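You operate a simulated robot arm through the tools that you are given. There is no shell and no other tool. Be economical: measure what you need, move in short steps, check, and stop when the job is done.

You are at the controls of a simulated two-armed robot. One attempt, no reset.

Task
Unlock elevator B and send its grain to the cylinder.
Fine: hang the padlock beside the box; set the lever before the start; spill next to nothing; leave it running and watch till the meter has dropped to 2 A.

It is judged by the outcome, as a careful person would: the job done as asked, and still so three seconds after it is handed in. It fails if anything else is knocked over, pushed out of place, dropped, spilled or broken.

Robot
Two 7-joint arms with fingered hands on one trunk, on a base that drives. Base frame: it is fixed to the floor where the robot stands at the start and does not move with it; the origin is under the middle of the robot, x ahead of it, y to its left, z up. Lengths are in cm, angles in degrees, forces in N, time in s.
The left shoulder is at the start at [6, 12.6, 138], the right one opposite. With the tool pointing down near the work surface each hand reaches from about 10 to 66 cm from the robot's upright axis, wherever it stands, measured 20 degrees to its own side. Places, roughly: green button at elevator b [70, 0, 120]; meter on elevator b [70, 50, 140]; orange lever on elevator b [70, 30, 120]; red switch at elevator b [70, 0, 110]. Payload 2.5 kg a hand.
The TCP of each hand is the grasp point between the finger pads, 3 cm short of the fingertips. In the tool frame z runs along the fingers and y along their closing line. Largest opening 10.4 cm; the body of the gripper starts 3.5 cm behind the TCP. The gripper is a hand of 5 fingers: y runs from the thumb to the fingers, the wrist lies at [-1.5, -10.4, -17.8] in the tool frame, and closing takes about 1.5 s.
Orientation is that of the tool frame in the base frame, as a unit quaternion [w, x, y, z]. With the fingers straight down and the wrist toward the robot, the tool's x, y and z point along [0, 1, 0], [1, 0, 0] and [0, 0, -1] of the base frame.

Tools
- The arms move only by the tool send_rows. It takes "left_steps", "right_steps" or both (then of equal length, played together; a hand with none holds still); each is a list of rows, each a list of 3 entries, a list of its own where there are three numbers: the shift along the tool's x, y, z in units of 25 mm (1.0 is 25 mm), then the turn, a rotation vector about the tool's x, y, z in units of 6 degrees (1.0 is 6 degrees), then the finger opening in mm, from 0 to 104. In form: [[[tx, ty, tz], [ax, ay, az], gripper], ...]. A call has 1 to 10 rows; each row shifts and turns the commanded pose from where the row before left it, along the tool's axes as they then stand. A call with a number of a shift or a turn outside -1 to 1 is refused whole. A row lasts 0.2 s, in which the tool goes at most 5 cm and 8.6 degrees; a call with a longer step from one row to the next is refused whole, and so is a gripper value outside its range. Where a pose cannot be reached the arm comes as near as it can. A force on the tool above 50 N (or 10 N above the force at the start of the call, whichever is more), or a blocked arm, ends the call early, and 0.2 s more pass. Each finger travels about 15.3 cm/s and halts on what it meets, pressing with about 23 N; the grip force reading is that of the motor and also rises with nothing between the fingers. The clock runs only during rows and for 0.2 s after the last one: add rows that do not move to give the fingers time. The reply holds the time, the measured pose of the TCP, the force on the tool along the base axes, the opening and the grip force, in the units named above and with some noise, with the torque about the TCP (base axes, N m) and any sound that the robot's microphone picked up.
- Cameras (640 x 400 px; columns grow to the right, rows downward): "scene" is now at [12.94, 0.49, 159.29]; the picture's right is [0.06, -1.00, 0.00], its down [-0.53, -0.03, -0.85] and it looks along [0.84, 0.05, -0.53] (base axes); focal length 271 px, centre (320, 200). "left" rides on the left gripper at [-8, -7.8, -14.1] in its tool frame; the picture's right is [-0.78, -0.30, 0.56], its down [0.54, -0.78, 0.33] and it looks along [0.33, 0.56, 0.76] (tool axes); focal length 247 px, centre (320, 200). "right" rides on the right gripper at [8, -7.8, -14.1] in its tool frame; the picture's right is [-0.78, 0.30, -0.56], its down [-0.53, -0.78, 0.33] and it looks along [-0.33, 0.56, 0.76] (tool axes); focal length 247 px, centre (320, 200). There is no depth. A picture from a camera that has moved, and an enlarged one, comes with that camera's place and axes in the base frame and with its lens.
- snapshot(camera): a new picture of that camera. It takes no simulated time.
- slide_trunk(by): slides the trunk up (or, below 0, down) by that many cm; the arms and the scene camera ride with it, the base frame stays. It gives what a move gives, with no picture.
- drive_base(legs): drives the robot by 1 to 6 legs, each [ahead, left, turn to the left] in cm, cm and degrees, along the robot's own axes; the way and the turn of a leg run together, so that a leg with both is an arc; at most 150 cm and 180 degrees a leg. The arms and the cameras ride along, it lands a little off, and it stops where it bumps. It gives what a move gives.
- hand_shape(shape, hand): the hand has 5 fingers and takes this shape, open, in about a second: jaw (thumb against the fingers, like two jaws); tri (thumb and two fingers); tip (a fingertip pinch); poke (one finger out to press); point (the index stretched); flat (the hand flat); cup (the hand cupped); fist (a fist). The gripper value then closes the fingers along that shape, each until it touches; the sizes above hold for jaw. It gives what a move gives, with no picture.
- aim_head(pan, tilt): turns the head with the scene camera to pan (to the left, within 86 degrees either way) and tilt (down, from -29 to 69), counted from straight ahead of the robot. It gives what a move gives.
- zoom(camera, box): a new picture of the part [left, top, right, bottom] of that camera's present view, enlarged. It takes no simulated time.
- job_done(): hands the job in; it is judged then, once.

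Work in short steps. Places have to be worked out from the pictures, the camera data and where the tool is seen: move nearer, look again, correct. Check each grasp and each placing, and mend what went wrong. You have 120 turns and 108 pictures in all, those below and enlarged ones among them. Open the grippers and draw the arms clear of the work before you hand the job in, unless the task says otherwise; then end with one line.

The tools are called after ">>>" as a command line: name --argument value ..., lists and objects as JSON in quotes. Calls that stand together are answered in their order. send_rows: Moves the arms, as the interface text tells. Its arguments: {"type":"object","properties":{"left_steps":{"type":"array"},"right_steps":{"type":"array"}},"required":[]} The other tools are called the same way: slide_trunk (by) slides the trunk up or down; hand_shape (shape, hand) gives the hand a shape; drive_base (legs) drives the base; aim_head (pan, tilt) turns the head that bears the scene camera; snapshot (camera) takes a picture; zoom (camera, box) takes an enlarged picture of a part of a camera's view; job_done () hands the job in.

At the start:

```text
time_s: 0.0
left_tcp_pos: [36.16, 18.94, 145.73]
left_tool_rot: [0.0, 0.706, 0.708, -0.001]
left_force: [-0.1, -0.1, -1.1]
left_ft_torque: [0.0, 0.0, -0.01]
left_opening: 10.36
left_grasp_force: 0.0
left_shape: jaw
right_tcp_pos: [51.78, -11.76, 138.88]
right_tool_rot: [0.0, 0.707, 0.707, 0.0]
right_force: [-0.2, 0.0, -0.1]
right_ft_torque: [-0.02, 0.01, 0.01]
right_opening: 10.36
right_grasp_force: 0.1
right_shape: jaw
trunk travel left (down, up): [-77.5, 16.5]
robot x, y, heading: [-0.12, 0.27, -0.1]
head pan, tilt: [3.4, 32.3]
```

scene: 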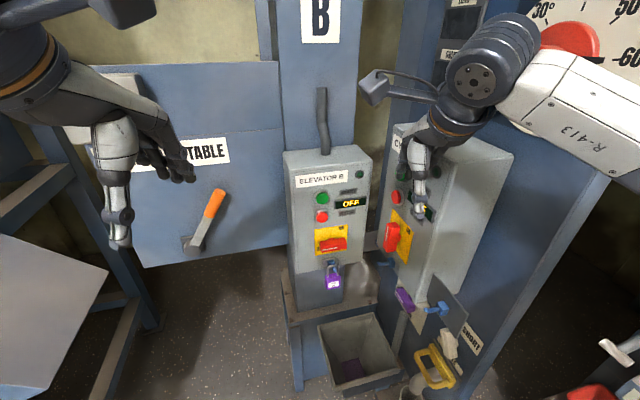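
right: 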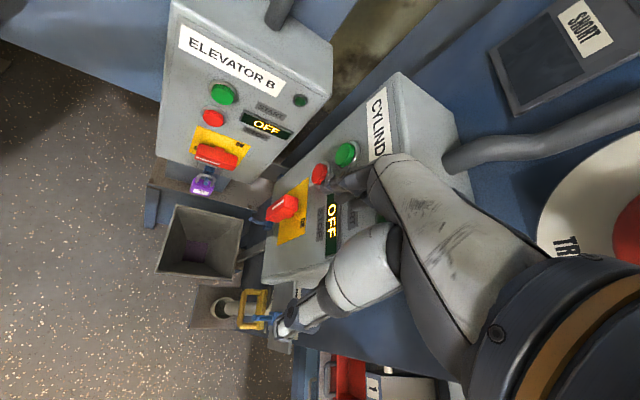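
left: 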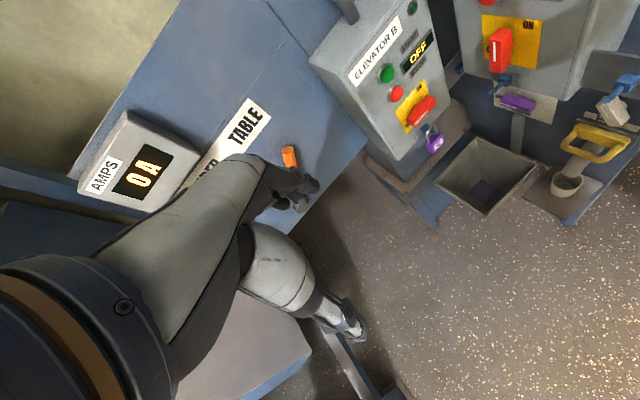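

I start by looking closely at the elevator box and its surroundings.

>>> zoom --camera "scene" --box '[270, 130, 510, 400]'

>>> zoom --camera "left" --box '[310, 0, 640, 220]'

>>> zoom --camera "scene" --box '[80, 50, 300, 280]'

```text
1.48 times, centred on (390, 265) of scene
camera zoom: at [12.94, 0.49, 159.29], right [0.06, -1.0, 0.0], down [-0.53, -0.03, -0.85], along [0.84, 0.05, -0.53], focal length 401 px, centre (216, 104)
```

zoom: 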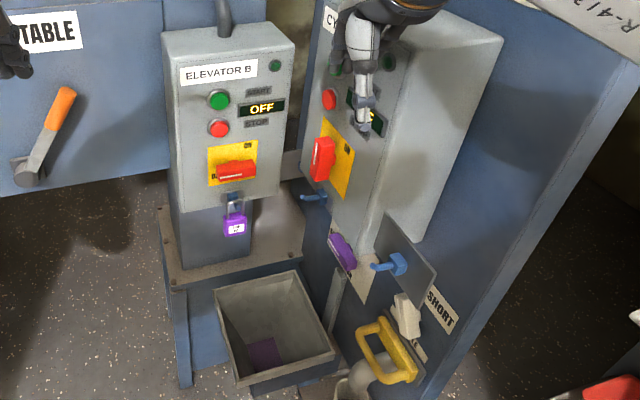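

```text
1.82 times, centred on (475, 110) of left
camera zoom: at [28.26, 11.06, 160.02], right [-0.3, -0.78, -0.56], down [-0.78, 0.53, -0.33], along [0.56, 0.33, -0.76], focal length 449 px, centre (38, 364)
```

zoom: 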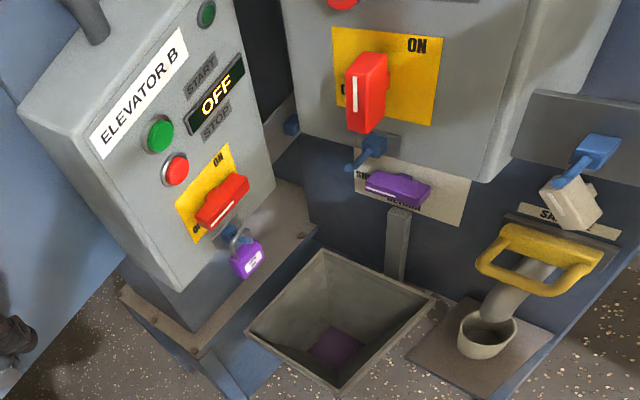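

```text
1.74 times, centred on (190, 165) of scene
camera zoom: at [12.94, 0.49, 159.29], right [0.06, -1.0, 0.0], down [-0.53, -0.03, -0.85], along [0.84, 0.05, -0.53], focal length 471 px, centre (546, 261)
```

zoom: 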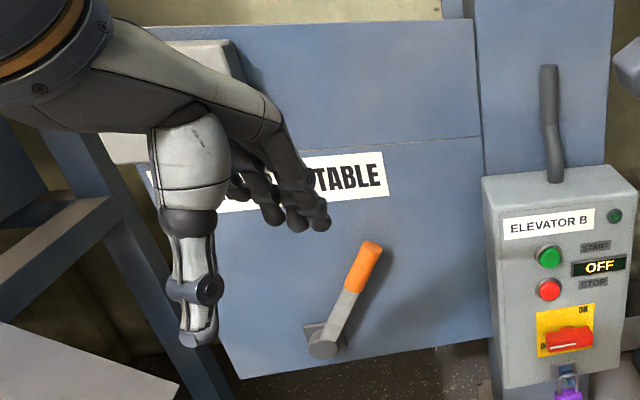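

The arms hide the labels. I draw both back so that the cameras can see the plates.

>>> send_rows --left_steps '[[[0.8, -1, 0], [0, 0, 0], 104], [[0.8, -1, 0], [0, 0, 0], 104], [[0.8, -1, 0], [0, 0, 0], 104], [[0.8, 0, 0], [0, 0, 0], 104], [[0.8, 0, 0], [0, 0, 0], 104], [[0.8, 0, 0], [0, 0, 0], 104]]' --right_steps '[[[0, -1, 0], [0, 0, 0], 104], [[0, -1, 0], [0, 0, 0], 104], [[0, -1, 0], [0, 0, 0], 104], [[-0.8, -1, 0], [0, 0, 0], 104], [[-0.8, -1, 0], [0, 0, 0], 104], [[-0.8, -1, 0], [0, 0, 0], 104]]'

>>> aim_head --pan 0 --tilt 25

>>> snapshot --camera "scene"

```text
time_s: 1.4
left_tcp_pos: [28.46, 31.02, 146.08]
left_tool_rot: [0.001, 0.707, 0.707, -0.001]
left_force: [0.1, -0.4, 0.5]
left_ft_torque: [0.01, 0.0, 0.0]
left_opening: 10.37
left_grasp_force: 0.1
left_shape: jaw
right_tcp_pos: [36.65, -17.87, 138.83]
right_tool_rot: [0.0, 0.707, 0.707, 0.002]
right_force: [-0.1, 0.1, -0.7]
right_ft_torque: [0.0, -0.03, -0.02]
right_opening: 10.37
right_grasp_force: 0.2
right_shape: jaw
trunk travel left (down, up): [-77.5, 16.5]
robot x, y, heading: [-0.19, -0.39, 0.3]
head pan, tilt: [3.4, 32.3]
```

```text
time_s: 2.1
left_tcp_pos: [28.56, 30.97, 145.98]
left_tool_rot: [0.001, 0.706, 0.708, -0.001]
left_force: [-0.2, 0.1, 0.3]
left_ft_torque: [-0.05, 0.03, -0.01]
left_opening: 10.37
left_grasp_force: 0.1
left_shape: jaw
right_tcp_pos: [36.85, -17.79, 138.78]
right_tool_rot: [0.001, 0.707, 0.707, 0.0]
right_force: [0.0, 0.4, 0.8]
right_ft_torque: [0.02, -0.02, -0.04]
right_opening: 10.39
right_grasp_force: 0.1
right_shape: jaw
trunk travel left (down, up): [-77.5, 16.5]
robot x, y, heading: [-0.24, -0.02, -0.2]
head pan, tilt: [0.0, 25.0]
```

```text
101 pictures are left
camera scene: at [13.24, -0.02, 160.45], right [0.0, -1.0, 0.0], down [-0.42, 0.0, -0.91], along [0.91, 0.0, -0.42], focal length 271 px, centre (320, 200)
```

scene: 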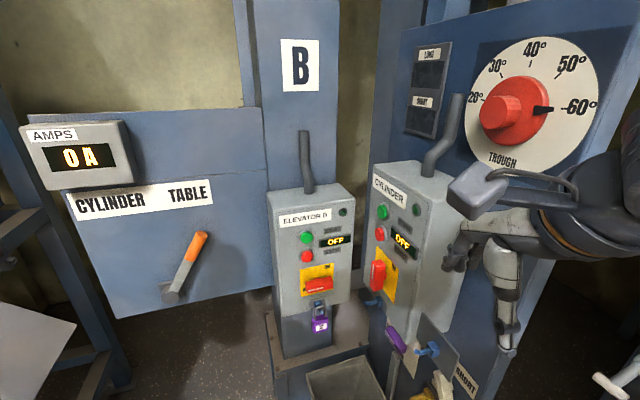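

The lever points to TABLE and must swing left to CYLINDER. Now I zoom on the boxes and lock.

>>> zoom --camera "scene" --box '[260, 180, 360, 360]'

>>> zoom --camera "scene" --box '[350, 250, 500, 400]'

>>> zoom --camera "scene" --box '[20, 100, 260, 320]'

>>> snapshot --camera "right"

```text
2.22 times, centred on (310, 270) of scene
camera zoom: at [13.24, -0.02, 160.45], right [0.0, -1.0, 0.0], down [-0.42, 0.0, -0.91], along [0.91, 0.0, -0.42], focal length 602 px, centre (342, 44)
```

zoom: 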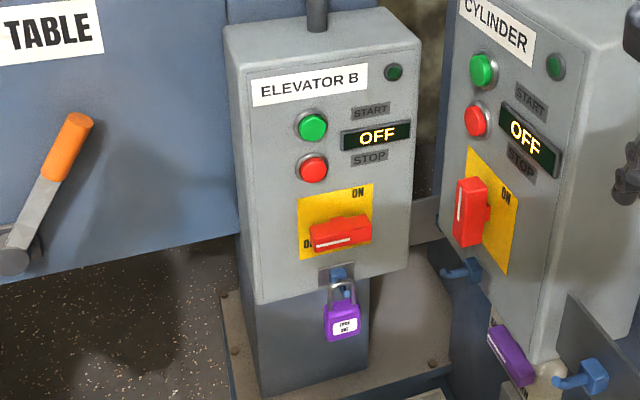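

```text
2.67 times, centred on (425, 325) of scene
camera zoom: at [13.24, -0.02, 160.45], right [0.0, -1.0, 0.0], down [-0.42, 0.0, -0.91], along [0.91, 0.0, -0.42], focal length 722 px, centre (40, -133)
```

zoom: 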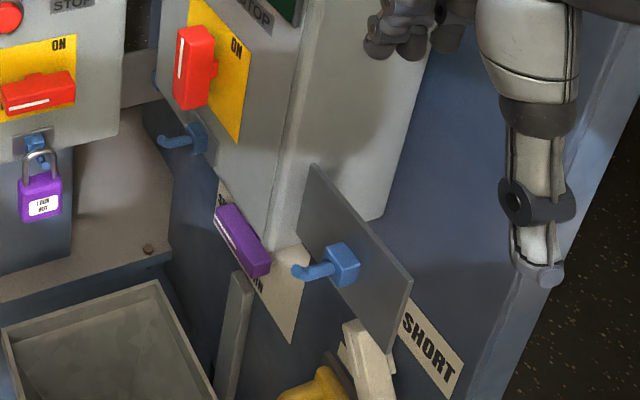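

```text
1.82 times, centred on (140, 210) of scene
camera zoom: at [13.24, -0.02, 160.45], right [0.0, -1.0, 0.0], down [-0.42, 0.0, -0.91], along [0.91, 0.0, -0.42], focal length 493 px, centre (647, 182)
```

zoom: 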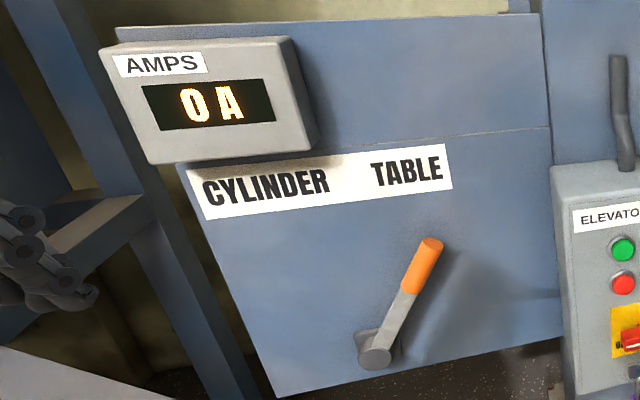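

```text
97 pictures are left
camera right: at [29.12, -9.77, 152.99], right [0.3, -0.78, 0.56], down [-0.78, -0.53, -0.33], along [0.56, -0.33, -0.76], focal length 247 px, centre (320, 200)
```

right: 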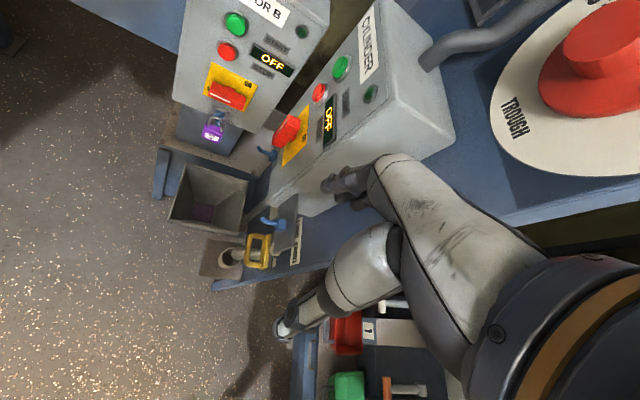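

I need to know about keys and what's around, so I look to the right bench, and down at the lock.

>>> aim_head --pan -55 --tilt 40

>>> snapshot --camera "scene"

>>> aim_head --pan 60 --tilt 40

>>> snapshot --camera "scene"

>>> aim_head --pan 0 --tilt 45

>>> snapshot --camera "scene"

```text
time_s: 3.3
left_tcp_pos: [28.44, 30.88, 146.04]
left_tool_rot: [0.001, 0.706, 0.708, -0.001]
left_force: [0.2, -0.2, 0.6]
left_ft_torque: [0.01, 0.02, 0.01]
left_opening: 10.39
left_grasp_force: 0.0
left_shape: jaw
right_tcp_pos: [36.87, -17.78, 138.85]
right_tool_rot: [0.0, 0.707, 0.707, 0.0]
right_force: [0.0, 0.4, -0.9]
right_ft_torque: [-0.01, -0.02, 0.01]
right_opening: 10.37
right_grasp_force: 0.0
right_shape: jaw
trunk travel left (down, up): [-77.5, 16.5]
robot x, y, heading: [0.05, -0.16, -0.1]
head pan, tilt: [-55.0, 40.0]
```

```text
96 pictures are left
camera scene: at [8.89, -6.99, 158.12], right [-0.82, -0.57, 0.0], down [-0.37, 0.53, -0.77], along [0.44, -0.63, -0.64], focal length 271 px, centre (320, 200)
```

scene: 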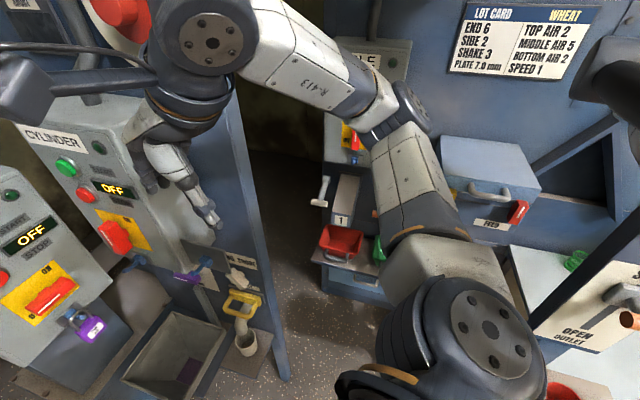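

```text
time_s: 5.3
left_tcp_pos: [28.47, 30.93, 146.02]
left_tool_rot: [0.001, 0.707, 0.708, 0.0]
left_force: [0.0, -0.5, 0.1]
left_ft_torque: [0.0, -0.02, -0.02]
left_opening: 10.36
left_grasp_force: 0.0
left_shape: jaw
right_tcp_pos: [36.81, -17.93, 138.82]
right_tool_rot: [0.0, 0.707, 0.707, 0.0]
right_force: [0.9, 0.0, -0.3]
right_ft_torque: [0.04, 0.03, -0.02]
right_opening: 10.35
right_grasp_force: 0.0
right_shape: jaw
trunk travel left (down, up): [-77.5, 16.5]
robot x, y, heading: [-0.01, -0.25, -0.2]
head pan, tilt: [60.0, 40.0]
```

```text
95 pictures are left
camera scene: at [8.27, 7.33, 158.12], right [0.87, -0.5, 0.0], down [-0.32, -0.56, -0.77], along [0.38, 0.66, -0.64], focal length 271 px, centre (320, 200)
```

scene: 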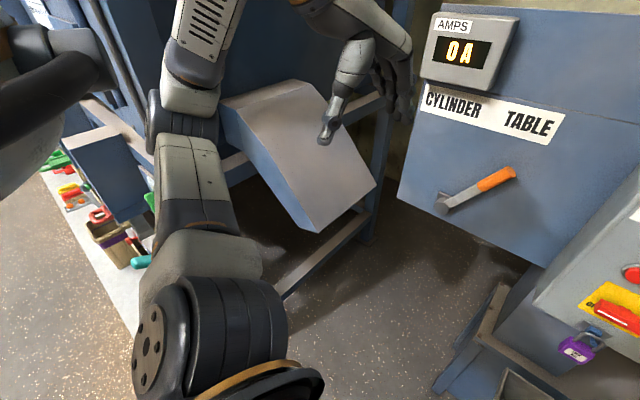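

```text
time_s: 6.6
left_tcp_pos: [28.41, 31.06, 145.95]
left_tool_rot: [0.0, 0.707, 0.708, -0.001]
left_force: [0.5, -0.1, 0.1]
left_ft_torque: [-0.02, 0.03, 0.01]
left_opening: 10.4
left_grasp_force: 0.0
left_shape: jaw
right_tcp_pos: [36.75, -17.83, 138.86]
right_tool_rot: [0.0, 0.707, 0.707, 0.0]
right_force: [0.2, 0.1, 0.9]
right_ft_torque: [0.03, -0.02, 0.0]
right_opening: 10.36
right_grasp_force: 0.0
right_shape: jaw
trunk travel left (down, up): [-77.5, 16.5]
robot x, y, heading: [-0.19, -0.01, -0.1]
head pan, tilt: [0.0, 45.0]
```

```text
94 pictures are left
camera scene: at [12.14, -0.02, 157.39], right [0.0, -1.0, 0.0], down [-0.71, 0.0, -0.71], along [0.71, 0.0, -0.71], focal length 271 px, centre (320, 200)
```

scene: 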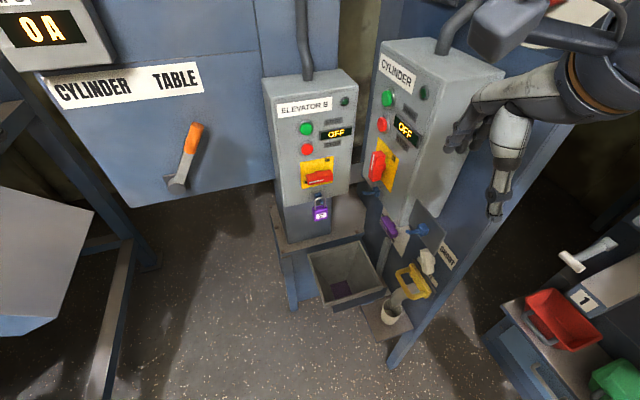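

Zooming at the padlock and at the label by the purple part.

>>> zoom --camera "scene" --box '[290, 150, 350, 230]'

>>> zoom --camera "scene" --box '[350, 170, 470, 330]'

>>> zoom --camera "left" --box '[480, 0, 640, 160]'

```text
5.00 times, centred on (320, 190) of scene
camera zoom: at [12.14, -0.02, 157.39], right [0.0, -1.0, 0.0], down [-0.71, 0.0, -0.71], along [0.71, 0.0, -0.71], focal length 1355 px, centre (320, 250)
```

zoom: 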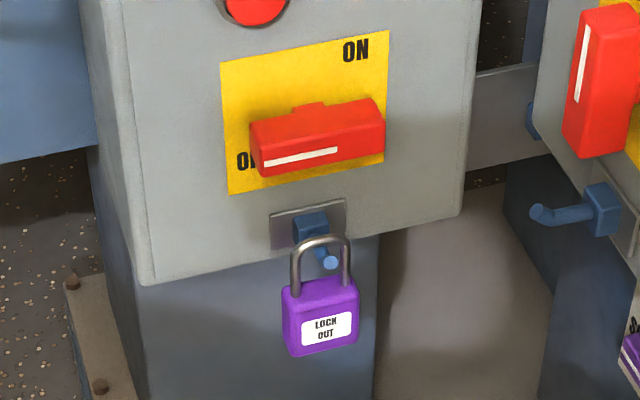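

```text
2.50 times, centred on (410, 250) of scene
camera zoom: at [12.14, -0.02, 157.39], right [0.0, -1.0, 0.0], down [-0.71, 0.0, -0.71], along [0.71, 0.0, -0.71], focal length 677 px, centre (95, 75)
```

zoom: 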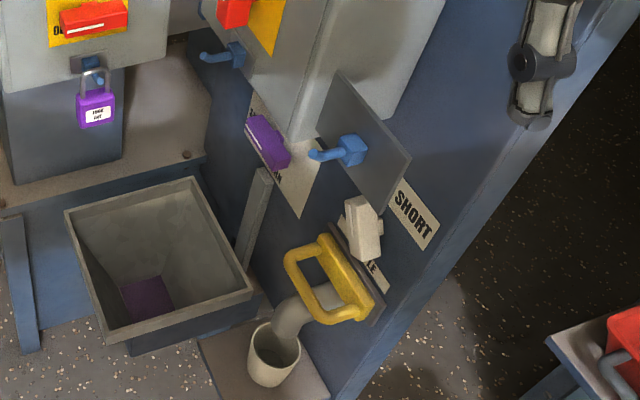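

```text
2.50 times, centred on (560, 80) of left
camera zoom: at [20.72, 23.04, 160.17], right [-0.3, -0.78, -0.56], down [-0.78, 0.53, -0.33], along [0.56, 0.33, -0.76], focal length 617 px, centre (-280, 500)
```

zoom: 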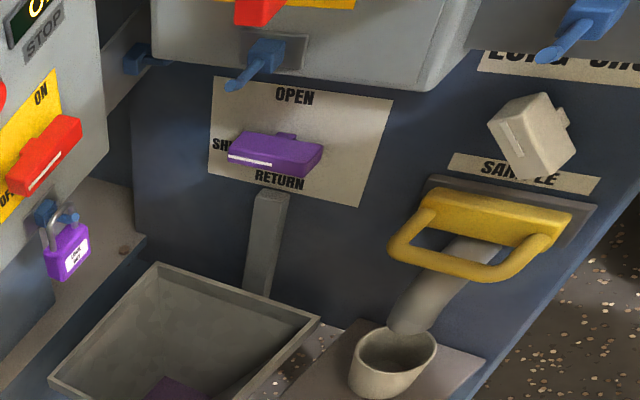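

The padlock hangs on a small hook under the switch, and a blue peg is beside the box (right). I slide the trunk down 20 for a second viewpoint, to fix positions.

>>> slide_trunk --by -20

>>> aim_head --pan 0 --tilt 25

>>> snapshot --camera "scene"

>>> zoom --camera "scene" --box '[260, 100, 420, 260]'

```text
time_s: 8.7
left_tcp_pos: [28.64, 30.98, 125.88]
left_tool_rot: [0.001, 0.707, 0.708, -0.001]
left_force: [0.1, -0.8, 0.8]
left_ft_torque: [0.02, 0.0, -0.03]
left_opening: 10.36
left_grasp_force: 0.0
left_shape: jaw
right_tcp_pos: [36.78, -17.77, 118.85]
right_tool_rot: [-0.001, 0.707, 0.707, 0.0]
right_force: [0.5, -1.1, -0.3]
right_ft_torque: [0.02, 0.0, -0.03]
right_opening: 10.39
right_grasp_force: 0.0
right_shape: jaw
trunk travel left (down, up): [-57.5, 36.5]
robot x, y, heading: [0.12, -0.11, 0.2]
head pan, tilt: [0.0, 45.0]
```

```text
time_s: 9.6
left_tcp_pos: [28.54, 31.05, 125.92]
left_tool_rot: [0.001, 0.706, 0.708, -0.001]
left_force: [0.7, 0.5, -0.8]
left_ft_torque: [0.03, 0.04, -0.03]
left_opening: 10.38
left_grasp_force: 0.0
left_shape: jaw
right_tcp_pos: [36.86, -17.92, 118.88]
right_tool_rot: [0.001, 0.707, 0.707, 0.0]
right_force: [0.0, -0.4, 0.0]
right_ft_torque: [0.01, -0.03, -0.01]
right_opening: 10.34
right_grasp_force: 0.2
right_shape: jaw
trunk travel left (down, up): [-57.5, 36.5]
robot x, y, heading: [-0.09, 0.3, 0.1]
head pan, tilt: [0.0, 25.0]
```

```text
90 pictures are left
camera scene: at [13.22, -0.03, 140.44], right [0.0, -1.0, 0.0], down [-0.42, 0.0, -0.91], along [0.91, 0.0, -0.42], focal length 271 px, centre (320, 200)
```

scene: 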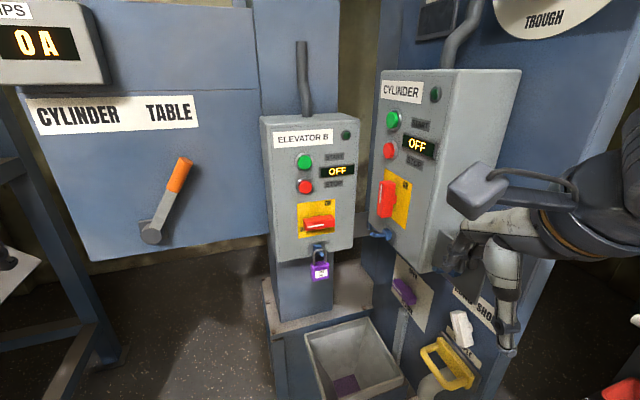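

```text
2.50 times, centred on (340, 180) of scene
camera zoom: at [13.22, -0.03, 140.44], right [0.0, -1.0, 0.0], down [-0.42, 0.0, -0.91], along [0.91, 0.0, -0.42], focal length 677 px, centre (270, 250)
```

zoom: 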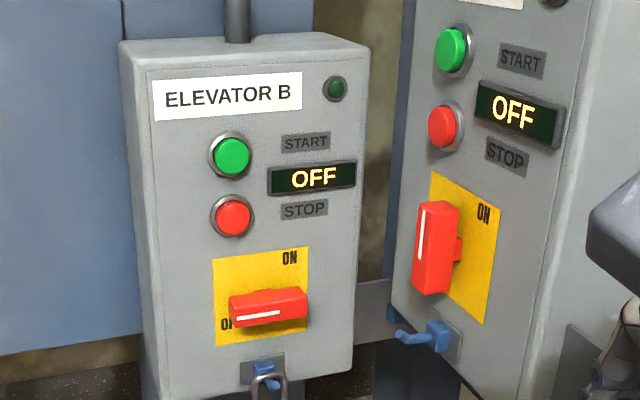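

Estimates: switch handle ≈ (72.5, 0.3, 106), start button ≈ (72.5, 3.5, 122), padlock ≈ (70, 0, 94), lever pivot ≈ (73, 43, 103), tip ≈ (72, 30.5, 121.5). I drive left and slightly ahead so the left arm can take the lever.

>>> drive_base --legs '[[0, 22, 0], [6, 0, 0]]'

>>> send_rows --left_steps '[[[0, 1, 0], [0, 0, 0], 80], [[0, 1, 0], [0, 0, 0], 80], [[0, 1, 0], [0, 0, 0], 80], [[0, 1, 0], [0, 0, 0], 80], [[0, 1, 0], [0, 0, 0], 80]]'

>>> send_rows --left_steps '[[[0, 0, 0], [-0.77, 0.77, 0.77], 80], [[0, 0, 0], [-0.77, 0.77, 0.77], 80], [[0, 0, 0], [-0.77, 0.77, 0.77], 80], [[0, 0, 0], [-0.77, 0.77, 0.77], 80], [[0, 0, 0], [-0.77, 0.77, 0.77], 80], [[0, 0, 0], [-0.77, 0.77, 0.77], 80], [[0, 0, 0], [-0.77, 0.77, 0.77], 80], [[0, 0, 0], [-0.77, 0.77, 0.77], 80]]'

>>> snapshot --camera "scene"

```text
time_s: 11.8
left_tcp_pos: [34.64, 52.45, 125.81]
left_tool_rot: [-0.001, 0.708, 0.706, -0.002]
left_force: [-0.4, -0.2, -0.4]
left_ft_torque: [-0.01, 0.01, 0.02]
left_opening: 10.4
left_grasp_force: 0.1
left_shape: jaw
right_tcp_pos: [42.69, 3.72, 118.73]
right_tool_rot: [0.0, 0.708, 0.706, 0.0]
right_force: [-0.2, -0.5, -0.1]
right_ft_torque: [-0.01, 0.03, 0.02]
right_opening: 10.37
right_grasp_force: 0.1
right_shape: jaw
trunk travel left (down, up): [-57.5, 36.5]
robot x, y, heading: [5.71, 21.57, 0.0]
head pan, tilt: [0.0, 25.0]
```

```text
time_s: 13.0
left_tcp_pos: [47.11, 52.54, 125.88]
left_tool_rot: [0.0, 0.708, 0.706, -0.001]
left_force: [0.2, -0.4, -0.3]
left_ft_torque: [0.04, -0.02, 0.01]
left_opening: 8.0
left_grasp_force: 0.2
left_shape: jaw
right_tcp_pos: [42.58, 3.66, 118.87]
right_tool_rot: [-0.001, 0.708, 0.706, 0.001]
right_force: [-0.4, 0.5, -0.1]
right_ft_torque: [0.0, -0.02, -0.02]
right_opening: 10.37
right_grasp_force: 0.1
right_shape: jaw
trunk travel left (down, up): [-57.5, 36.5]
robot x, y, heading: [5.93, 21.56, -0.1]
head pan, tilt: [0.0, 25.0]
```

```text
time_s: 14.8
left_tcp_pos: [46.86, 52.4, 125.99]
left_tool_rot: [0.001, 0.816, 0.382, 0.434]
left_force: [0.0, 1.4, -0.2]
left_ft_torque: [0.02, 0.01, -0.01]
left_opening: 8.04
left_grasp_force: 0.0
left_shape: jaw
right_tcp_pos: [42.53, 3.62, 118.82]
right_tool_rot: [0.0, 0.708, 0.706, 0.001]
right_force: [0.9, -0.5, 0.5]
right_ft_torque: [-0.02, 0.01, -0.02]
right_opening: 10.37
right_grasp_force: 0.0
right_shape: jaw
trunk travel left (down, up): [-57.5, 36.5]
robot x, y, heading: [5.74, 21.62, -0.4]
head pan, tilt: [0.0, 25.0]
```

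```text
88 pictures are left
camera scene: at [19.06, 21.53, 140.46], right [0.0, -1.0, 0.0], down [-0.42, 0.0, -0.91], along [0.91, 0.0, -0.42], focal length 271 px, centre (320, 200)
```

scene: 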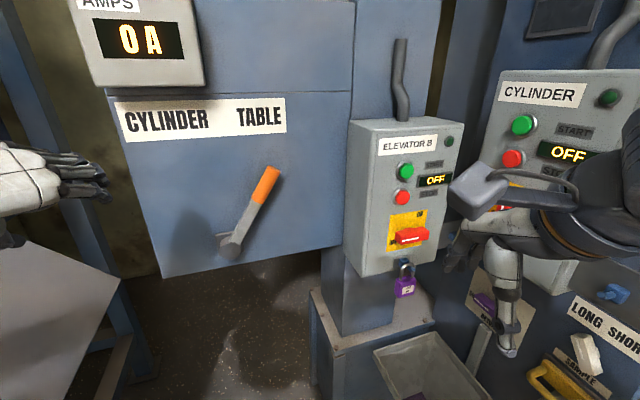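

Half turned. I finish the rotation so that the left hand points at the panel, then look from it.

>>> send_rows --left_steps '[[[0, 0, 0], [-0.77, 0.77, 0.77], 70], [[0, 0, 0], [-0.77, 0.77, 0.77], 70], [[0, 0, 0], [-0.77, 0.77, 0.77], 70], [[0, 0, 0], [-0.77, 0.77, 0.77], 70], [[0, 0, 0], [-0.77, 0.77, 0.77], 70], [[0, 0, 0], [-0.77, 0.77, 0.77], 70], [[0, 0, 0], [-0.77, 0.77, 0.77], 70]]'

>>> snapshot --camera "left"

>>> snapshot --camera "scene"

```text
time_s: 16.4
left_tcp_pos: [46.92, 52.54, 125.94]
left_tool_rot: [0.003, 0.707, -0.001, 0.707]
left_force: [0.8, 0.2, 0.7]
left_ft_torque: [-0.03, -0.03, 0.02]
left_opening: 7.04
left_grasp_force: 0.0
left_shape: jaw
right_tcp_pos: [42.53, 3.63, 118.83]
right_tool_rot: [0.0, 0.709, 0.705, 0.0]
right_force: [-0.4, -0.1, -0.3]
right_ft_torque: [0.0, -0.02, 0.03]
right_opening: 10.35
right_grasp_force: 0.1
right_shape: jaw
trunk travel left (down, up): [-57.5, 36.5]
robot x, y, heading: [5.75, 21.7, -0.2]
head pan, tilt: [0.0, 25.0]
```

```text
87 pictures are left
camera left: at [32.84, 60.32, 118.05], right [0.56, 0.29, -0.78], down [0.34, 0.78, 0.53], along [0.76, -0.56, 0.34], focal length 247 px, centre (320, 200)
```

left: 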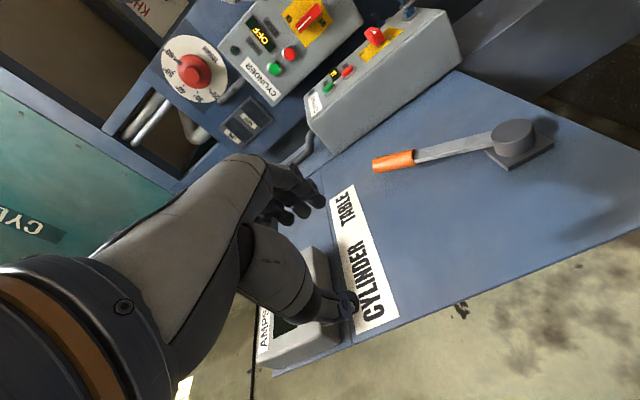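

```text
86 pictures are left
camera scene: at [19.1, 21.55, 140.45], right [0.0, -1.0, 0.0], down [-0.42, 0.0, -0.91], along [0.91, 0.0, -0.42], focal length 271 px, centre (320, 200)
```

scene: 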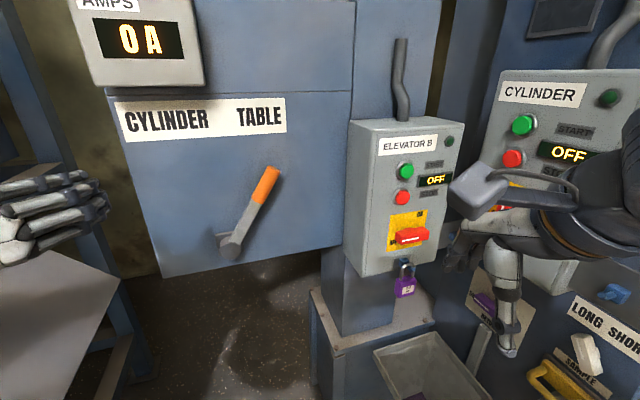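

Triangulated: lever handle middle ≈ (72.2, 33.4, 119), pivot ≈ (71, 42, 104), tilted 30° right. I bring the left hand in front of the handle and roll it 30° to match.

>>> send_rows --left_steps '[[[-0.35, 0.955, 0.5], [0, 0, 0], 90], [[-0.35, 0.955, 0.5], [0, 0, 0], 90], [[-0.35, 0.955, 0.5], [0, 0, 0], 90], [[-0.35, 0.955, 0.5], [0, 0, 0], 90], [[-0.35, 0.955, 0.5], [0, 0, 0], 90], [[-0.35, 0.955, 0.5], [0, 0, 0], 90], [[-0.35, 0.955, 0.5], [0, 0, 0], 90], [[-0.35, 0.955, 0.5], [0, 0, 0], 90]]'

>>> send_rows --left_steps '[[[0, 0, 0], [0, 0, 1], 90], [[0, 0, 0], [0, 0, 1], 90], [[0, 0, 0], [0, 0, 1], 90], [[0, 0, 0], [0, 0, 1], 90], [[0, 0, 0], [0, 0, 1], 90]]'

>>> snapshot --camera "left"

>>> snapshot --camera "scene"

```text
time_s: 18.2
left_tcp_pos: [56.42, 33.19, 119.29]
left_tool_rot: [-0.001, 0.705, 0.0, 0.71]
left_force: [0.2, 0.3, 0.2]
left_ft_torque: [0.01, 0.01, -0.01]
left_opening: 8.99
left_grasp_force: 0.0
left_shape: jaw
right_tcp_pos: [42.08, 3.31, 119.11]
right_tool_rot: [0.001, 0.708, 0.706, 0.004]
right_force: [0.0, -0.2, 0.5]
right_ft_torque: [0.02, -0.01, -0.01]
right_opening: 10.37
right_grasp_force: 0.0
right_shape: jaw
trunk travel left (down, up): [-57.5, 36.5]
robot x, y, heading: [5.92, 21.49, -0.1]
head pan, tilt: [0.0, 25.0]
```

```text
time_s: 19.4
left_tcp_pos: [55.66, 34.33, 118.93]
left_tool_rot: [-0.189, 0.683, -0.179, 0.682]
left_force: [-1.0, -0.2, 0.3]
left_ft_torque: [0.02, 0.01, -0.01]
left_opening: 8.99
left_grasp_force: 0.0
left_shape: jaw
right_tcp_pos: [41.03, 4.04, 119.36]
right_tool_rot: [0.005, 0.707, 0.707, 0.005]
right_force: [0.4, 0.9, 0.3]
right_ft_torque: [0.0, 0.0, -0.04]
right_opening: 10.38
right_grasp_force: 0.0
right_shape: jaw
trunk travel left (down, up): [-57.5, 36.5]
robot x, y, heading: [6.02, 22.15, -0.2]
head pan, tilt: [0.0, 25.0]
```

```text
85 pictures are left
camera left: at [41.26, 44.95, 116.03], right [0.55, 0.65, -0.52], down [0.33, 0.41, 0.85], along [0.77, -0.64, 0.01], focal length 247 px, centre (320, 200)
```

left: 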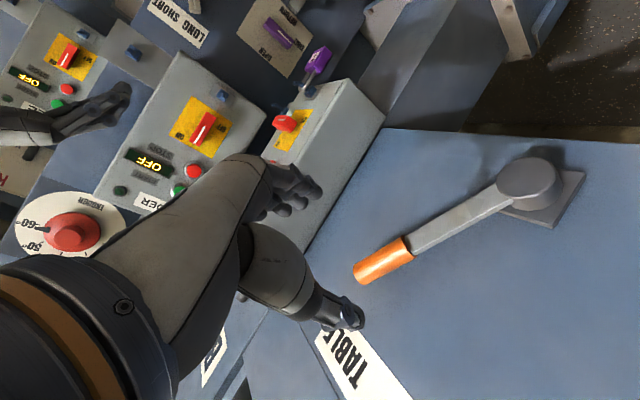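

```text
84 pictures are left
camera scene: at [17.26, 21.92, 140.55], right [0.0, -1.0, 0.0], down [-0.41, 0.0, -0.91], along [0.91, 0.0, -0.41], focal length 271 px, centre (320, 200)
```

scene: 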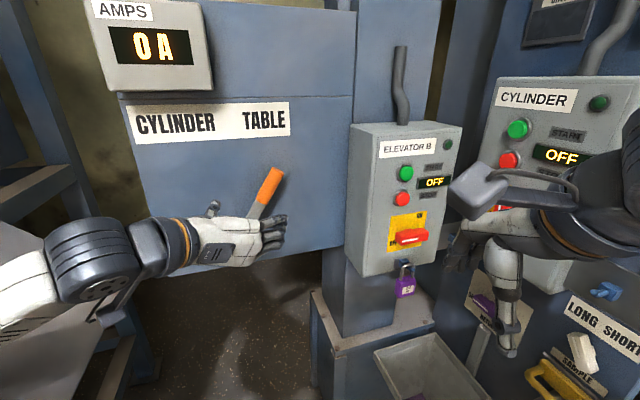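

The handle stays at ≈(72.2, 33.2, 119). I advance toward it in part and check that it lies between thumb and fingers.

>>> send_rows --left_steps '[[[0.1, 0.18, 0.8], [0, 0, 0], 95], [[0.1, 0.17, 0.8], [0, 0, 0], 95], [[0, 0, 0.8], [0, 0, 0], 95], [[0, 0, 0.8], [0, 0, 0], 95], [[0, 0, 0.6], [0, 0, 0], 95]]'

>>> snapshot --camera "left"

>>> snapshot --camera "scene"

```text
time_s: 20.6
left_tcp_pos: [63.69, 41.77, 120.77]
left_tool_rot: [-0.261, 0.683, -0.13, 0.67]
left_force: [0.4, -0.4, 0.8]
left_ft_torque: [-0.03, -0.01, 0.0]
left_opening: 9.47
left_grasp_force: 0.1
left_shape: jaw
right_tcp_pos: [40.56, 3.46, 119.48]
right_tool_rot: [0.006, 0.703, 0.712, 0.011]
right_force: [-0.3, -0.1, 0.2]
right_ft_torque: [-0.03, -0.03, 0.0]
right_opening: 10.39
right_grasp_force: 0.0
right_shape: jaw
trunk travel left (down, up): [-57.5, 36.5]
robot x, y, heading: [5.72, 21.27, 0.9]
head pan, tilt: [0.0, 25.0]
stopped in row 5 (left hand): the arm was blocked; the commanded pose is now the measured one
```

```text
83 pictures are left
camera left: at [48.03, 49.89, 117.68], right [0.44, 0.76, -0.48], down [0.23, 0.42, 0.88], along [0.87, -0.5, 0.01], focal length 247 px, centre (320, 200)
```

left: 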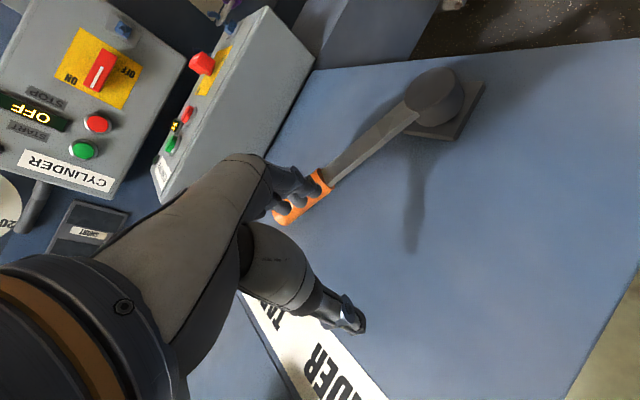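

```text
82 pictures are left
camera scene: at [16.26, 20.8, 140.71], right [0.01, -1.0, -0.01], down [-0.4, 0.0, -0.92], along [0.92, 0.02, -0.4], focal length 271 px, centre (320, 200)
```

scene: 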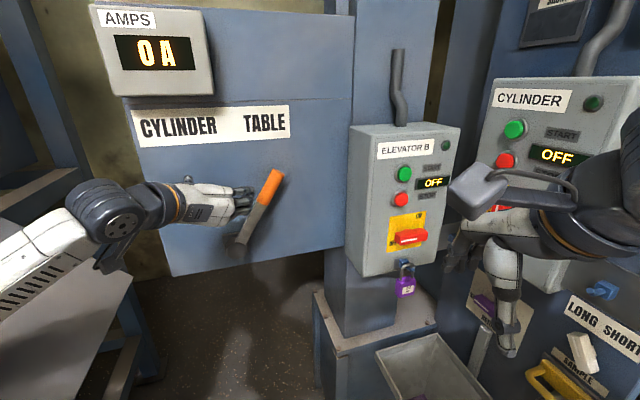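

The left arm got blocked and the body sways back: probably the forearm or elbow touches the tray frame. I look left.

>>> aim_head --pan 50 --tilt 40

>>> snapshot --camera "scene"

```text
time_s: 21.8
left_tcp_pos: [63.86, 41.69, 120.72]
left_tool_rot: [-0.258, 0.684, -0.13, 0.67]
left_force: [0.6, 0.1, 0.8]
left_ft_torque: [-0.02, 0.0, 0.01]
left_opening: 9.49
left_grasp_force: 0.0
left_shape: jaw
right_tcp_pos: [40.33, 3.43, 119.65]
right_tool_rot: [0.006, 0.704, 0.711, 0.013]
right_force: [0.1, -0.2, 0.6]
right_ft_torque: [-0.02, 0.03, 0.02]
right_opening: 10.38
right_grasp_force: 0.0
right_shape: jaw
trunk travel left (down, up): [-57.5, 36.5]
robot x, y, heading: [5.77, 21.73, 0.5]
head pan, tilt: [50.0, 40.0]
```

```text
81 pictures are left
camera scene: at [12.29, 27.34, 138.36], right [0.77, -0.64, 0.02], down [-0.39, -0.49, -0.78], along [0.5, 0.6, -0.62], focal length 271 px, centre (320, 200)
```

scene: 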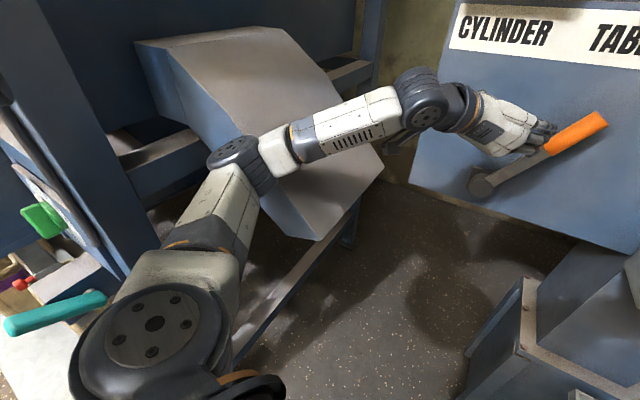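

The elbow hangs over the grey tray; the left arm is badly placed. I'll withdraw the left arm, and use the right hand for the lever instead.

>>> send_rows --left_steps '[[[0, 0, -0.8], [0, 0, 0], 95], [[0, 0, -0.8], [0, 0, 0], 95], [[0, 0, -0.8], [0, 0, 0], 95], [[0, 0, -0.8], [0, 0, 0], 95], [[0, 0, -0.8], [0, 0, -1], 95], [[0, 0, -0.8], [0, 0, -1], 95], [[0, 0, 0], [0, 0, -1], 95], [[0, 0, 0], [0, 0, -1], 95], [[0, 0, 0], [0, 0, -1], 95]]'

>>> slide_trunk --by 10

>>> snapshot --camera "scene"

```text
time_s: 23.8
left_tcp_pos: [54.36, 39.14, 119.02]
left_tool_rot: [-0.064, 0.703, 0.046, 0.707]
left_force: [0.7, 0.1, 0.2]
left_ft_torque: [0.0, -0.01, 0.0]
left_opening: 9.48
left_grasp_force: 0.0
left_shape: jaw
right_tcp_pos: [42.7, 4.03, 118.89]
right_tool_rot: [0.0, 0.706, 0.709, 0.001]
right_force: [-0.2, 0.5, -0.2]
right_ft_torque: [0.01, -0.01, -0.03]
right_opening: 10.36
right_grasp_force: 0.1
right_shape: jaw
trunk travel left (down, up): [-57.5, 36.5]
robot x, y, heading: [5.97, 21.53, 0.3]
head pan, tilt: [50.0, 40.0]
```

```text
time_s: 25.1
left_tcp_pos: [54.51, 39.06, 128.95]
left_tool_rot: [-0.065, 0.703, 0.046, 0.707]
left_force: [-0.8, 0.1, 0.0]
left_ft_torque: [-0.02, 0.02, 0.01]
left_opening: 9.45
left_grasp_force: 0.1
left_shape: jaw
right_tcp_pos: [42.78, 4.0, 128.8]
right_tool_rot: [0.001, 0.706, 0.708, 0.001]
right_force: [-0.4, -0.2, -1.0]
right_ft_torque: [0.03, 0.03, -0.01]
right_opening: 10.39
right_grasp_force: 0.1
right_shape: jaw
trunk travel left (down, up): [-67.5, 26.5]
robot x, y, heading: [5.57, 21.92, 0.1]
head pan, tilt: [50.0, 40.0]
```

```text
80 pictures are left
camera scene: at [15.25, 28.14, 148.12], right [0.77, -0.64, 0.0], down [-0.41, -0.49, -0.77], along [0.49, 0.59, -0.64], focal length 271 px, centre (320, 200)
```

scene: 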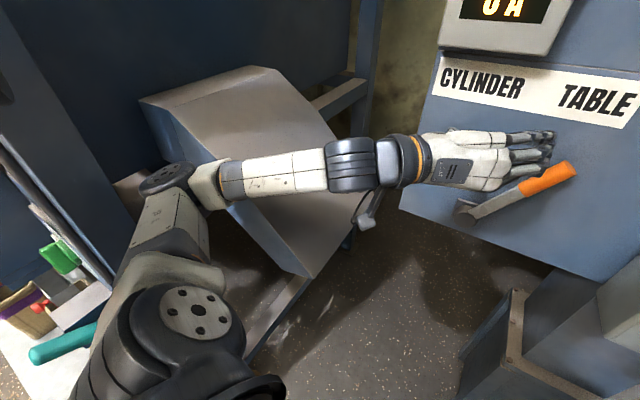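

Free again and the tray looks untouched. I return the left hand to its tucked, downward pose.

>>> send_rows --left_steps '[[[0.3, -0.9, -0.6], [0, 0, 0], 95], [[0.3, -0.9, -0.6], [0, 0, 0], 95], [[0.3, -0.9, -0.6], [0, 0, 0], 95], [[0.3, -0.9, -0.6], [0, 0, 0], 95], [[0.3, -0.9, -0.6], [0, 0, 0], 95]]'

>>> send_rows --left_steps '[[[0, 0, 0], [0.77, -0.77, -0.77], 95], [[0, 0, 0], [0.77, -0.77, -0.77], 95], [[0, 0, 0], [0.77, -0.77, -0.77], 95], [[0, 0, 0], [0.77, -0.77, -0.77], 95], [[0, 0, 0], [0.77, -0.77, -0.77], 95], [[0, 0, 0], [0.77, -0.77, -0.77], 95], [[0, 0, 0], [0.77, -0.77, -0.77], 95], [[0, 0, 0], [0.77, -0.77, -0.77], 95]]'

>>> send_rows --left_steps '[[[0, 0, 0], [0.77, -0.77, -0.77], 95], [[0, 0, 0], [0.77, -0.77, -0.77], 95], [[0, 0, 0], [0.77, -0.77, -0.77], 95], [[0, 0, 0], [0.77, -0.77, -0.77], 95], [[0, 0, 0], [0.77, -0.77, -0.77], 95], [[0, 0, 0], [0.77, -0.77, -0.77], 95], [[0, 0, 0], [0.77, -0.77, -0.77], 95]]'

```text
time_s: 26.3
left_tcp_pos: [45.2, 49.31, 133.0]
left_tool_rot: [-0.065, 0.703, 0.045, 0.707]
left_force: [0.2, 0.0, 0.1]
left_ft_torque: [0.02, -0.01, -0.01]
left_opening: 9.52
left_grasp_force: 0.0
left_shape: jaw
right_tcp_pos: [42.56, 4.02, 128.81]
right_tool_rot: [0.001, 0.705, 0.709, 0.0]
right_force: [-0.4, -0.4, 0.2]
right_ft_torque: [0.0, 0.03, 0.01]
right_opening: 10.39
right_grasp_force: 0.0
right_shape: jaw
trunk travel left (down, up): [-67.5, 26.5]
robot x, y, heading: [6.14, 21.42, 0.5]
head pan, tilt: [50.0, 40.0]
```

```text
time_s: 27.0
left_tcp_pos: [44.56, 47.01, 138.91]
left_tool_rot: [0.008, 0.696, 0.184, 0.694]
left_force: [0.5, -0.2, 0.1]
left_ft_torque: [-0.01, -0.02, -0.02]
left_opening: 9.49
left_grasp_force: 0.0
left_shape: jaw
right_tcp_pos: [42.71, 4.0, 128.91]
right_tool_rot: [0.0, 0.705, 0.709, 0.001]
right_force: [0.5, 0.4, 0.2]
right_ft_torque: [0.0, 0.02, -0.01]
right_opening: 10.39
right_grasp_force: 0.1
right_shape: jaw
trunk travel left (down, up): [-67.5, 26.5]
robot x, y, heading: [5.82, 21.28, 0.3]
head pan, tilt: [50.0, 40.0]
stopped in row 3 (left hand): the arm was blocked; the commanded pose is now the measured one
```

```text
time_s: 27.6
left_tcp_pos: [44.64, 47.61, 139.83]
left_tool_rot: [0.084, 0.715, 0.312, 0.62]
left_force: [-0.4, 0.9, 0.7]
left_ft_torque: [0.0, 0.0, 0.01]
left_opening: 9.49
left_grasp_force: 0.1
left_shape: jaw
right_tcp_pos: [42.65, 3.99, 128.78]
right_tool_rot: [0.0, 0.706, 0.709, 0.0]
right_force: [-1.0, 1.4, 0.8]
right_ft_torque: [-0.01, -0.01, 0.0]
right_opening: 10.4
right_grasp_force: 0.0
right_shape: jaw
trunk travel left (down, up): [-67.5, 26.5]
robot x, y, heading: [5.76, 21.06, 0.3]
head pan, tilt: [50.0, 40.0]
stopped in row 3 (left hand): the arm was blocked; the commanded pose is now the measured one
```

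Blocked again partway through; I look at where the arm is.

>>> snapshot --camera "scene"

>>> snapshot --camera "left"

```text
79 pictures are left
camera scene: at [15.25, 28.16, 148.12], right [0.77, -0.64, 0.0], down [-0.41, -0.49, -0.77], along [0.49, 0.59, -0.64], focal length 271 px, centre (320, 200)
```

scene: 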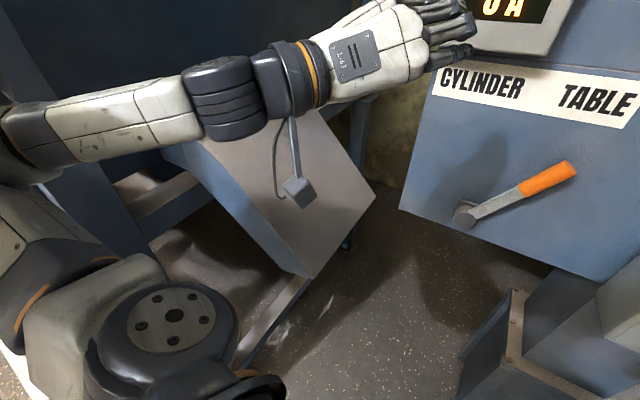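

```text
78 pictures are left
camera left: at [28.35, 45.56, 132.32], right [0.39, -0.04, -0.92], down [0.06, 1.0, -0.02], along [0.92, -0.05, 0.4], focal length 247 px, centre (320, 200)
```

left: 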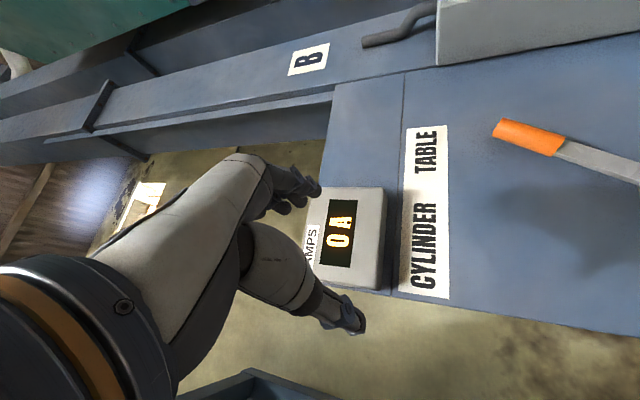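

The elbow is out to the left near the machinery. I drive back right to gain room, then re-pose the left arm.

>>> drive_base --legs '[[-8, 0, 0], [0, -16, 0]]'

>>> send_rows --left_steps '[[[0, 0, 0], [0.7, -0.7, -0.7], 95], [[0, 0, 0], [0.7, -0.7, -0.7], 95], [[0, 0, 0], [0.7, -0.7, -0.7], 95], [[0, 0, 0], [0.7, -0.7, -0.7], 95], [[0, 0, 0], [0.7, -0.7, -0.7], 95], [[0, 0, 0], [0.7, -0.7, -0.7], 95]]'

>>> snapshot --camera "scene"

```text
time_s: 29.7
left_tcp_pos: [36.62, 31.4, 139.94]
left_tool_rot: [0.083, 0.714, 0.312, 0.621]
left_force: [-0.7, 0.3, 0.5]
left_ft_torque: [0.0, -0.02, -0.03]
left_opening: 9.47
left_grasp_force: 0.1
left_shape: jaw
right_tcp_pos: [34.68, -12.1, 128.83]
right_tool_rot: [-0.001, 0.705, 0.709, 0.002]
right_force: [-0.9, -1.2, -0.7]
right_ft_torque: [0.05, 0.03, -0.01]
right_opening: 10.38
right_grasp_force: 0.1
right_shape: jaw
trunk travel left (down, up): [-67.5, 26.5]
robot x, y, heading: [-2.37, 5.33, 0.8]
head pan, tilt: [50.0, 40.0]
```

```text
time_s: 30.4
left_tcp_pos: [36.47, 31.17, 138.19]
left_tool_rot: [0.152, 0.743, 0.415, 0.502]
left_force: [0.6, 0.5, 0.2]
left_ft_torque: [0.04, 0.02, 0.01]
left_opening: 9.48
left_grasp_force: 0.0
left_shape: jaw
right_tcp_pos: [34.81, -11.99, 128.83]
right_tool_rot: [0.0, 0.705, 0.709, 0.001]
right_force: [-0.8, 0.7, -0.6]
right_ft_torque: [0.02, -0.04, 0.01]
right_opening: 10.38
right_grasp_force: 0.1
right_shape: jaw
trunk travel left (down, up): [-67.5, 26.5]
robot x, y, heading: [-1.88, 6.02, 0.4]
head pan, tilt: [50.0, 40.0]
stopped in row 3 (left hand): the arm was blocked; the commanded pose is now the measured one
```

```text
77 pictures are left
camera scene: at [7.27, 12.11, 148.12], right [0.77, -0.64, 0.0], down [-0.41, -0.5, -0.77], along [0.49, 0.59, -0.64], focal length 271 px, centre (320, 200)
```

scene: 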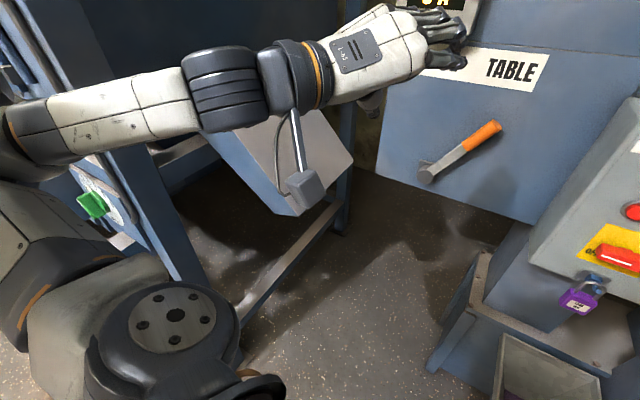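

Still in an awkward configuration but moving bit by bit; I compute the remaining turn and go slower.

>>> send_rows --left_steps '[[[0, 0, 0], [0.47, -0.25, -0.235], 95], [[0, 0, 0], [0.47, -0.25, -0.235], 95], [[0, 0, 0], [0.47, -0.25, -0.235], 95], [[0, 0, 0], [0.47, -0.25, -0.235], 95], [[0, 0, 0], [0.47, -0.25, -0.235], 95], [[0, 0, 0], [0.47, -0.25, -0.235], 95], [[0, 0, 0], [0.47, -0.25, -0.235], 95], [[0, 0, 0], [0.47, -0.25, -0.235], 95], [[0, 0, 0], [0.47, -0.25, -0.235], 95], [[0, 0, 0], [0.47, -0.25, -0.235], 95]]'

>>> send_rows --left_steps '[[[0, 0, 0], [0.47, -0.25, -0.235], 95], [[0, 0, 0], [0.47, -0.25, -0.235], 95], [[0, 0, 0], [0.47, -0.25, -0.235], 95], [[0, 0, 0], [0.47, -0.25, -0.235], 95], [[0, 0, 0], [0.47, -0.25, -0.235], 95], [[0, 0, 0], [0.47, -0.25, -0.235], 95], [[0, 0, 0], [0.47, -0.25, -0.235], 95], [[0, 0, 0], [0.47, -0.25, -0.235], 95], [[0, 0, 0], [0.47, -0.25, -0.235], 95], [[0, 0, 0], [0.47, -0.25, -0.235], 95]]'

>>> snapshot --camera "scene"

```text
time_s: 31.8
left_tcp_pos: [36.9, 29.38, 137.51]
left_tool_rot: [0.167, 0.776, 0.507, 0.336]
left_force: [-0.4, 0.6, -0.5]
left_ft_torque: [-0.02, 0.01, 0.02]
left_opening: 9.5
left_grasp_force: 0.0
left_shape: jaw
right_tcp_pos: [34.72, -12.04, 128.86]
right_tool_rot: [-0.001, 0.705, 0.71, 0.001]
right_force: [-0.2, -0.7, 0.0]
right_ft_torque: [0.0, 0.01, 0.02]
right_opening: 10.38
right_grasp_force: 0.1
right_shape: jaw
trunk travel left (down, up): [-67.5, 26.5]
robot x, y, heading: [-2.37, 5.3, 0.4]
head pan, tilt: [50.0, 40.0]
stopped in row 7 (left hand): the arm was blocked; the commanded pose is now the measured one
```

```text
time_s: 32.9
left_tcp_pos: [37.24, 28.37, 136.88]
left_tool_rot: [0.189, 0.786, 0.561, 0.18]
left_force: [0.7, 0.2, 0.4]
left_ft_torque: [-0.01, -0.01, -0.01]
left_opening: 9.47
left_grasp_force: 0.0
left_shape: jaw
right_tcp_pos: [34.76, -12.0, 128.85]
right_tool_rot: [0.0, 0.705, 0.709, 0.001]
right_force: [0.4, 0.1, 0.1]
right_ft_torque: [0.03, 0.03, 0.01]
right_opening: 10.39
right_grasp_force: 0.1
right_shape: jaw
trunk travel left (down, up): [-67.5, 26.5]
robot x, y, heading: [-2.36, 5.66, 0.8]
head pan, tilt: [50.0, 40.0]
stopped in row 5 (left hand): the arm was blocked; the commanded pose is now the measured one
```

```text
76 pictures are left
camera scene: at [7.27, 12.1, 148.12], right [0.77, -0.64, 0.0], down [-0.41, -0.5, -0.77], along [0.49, 0.59, -0.64], focal length 271 px, centre (320, 200)
```

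scene: 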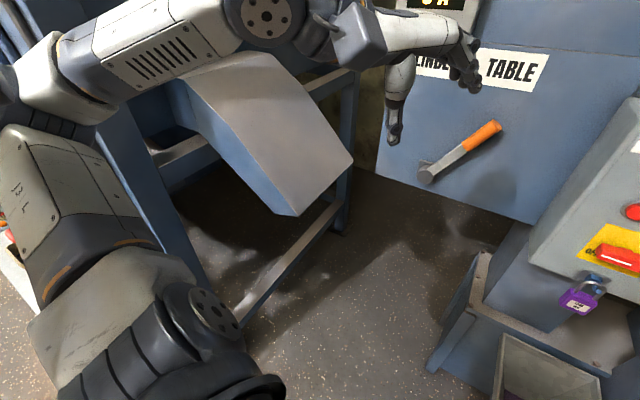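

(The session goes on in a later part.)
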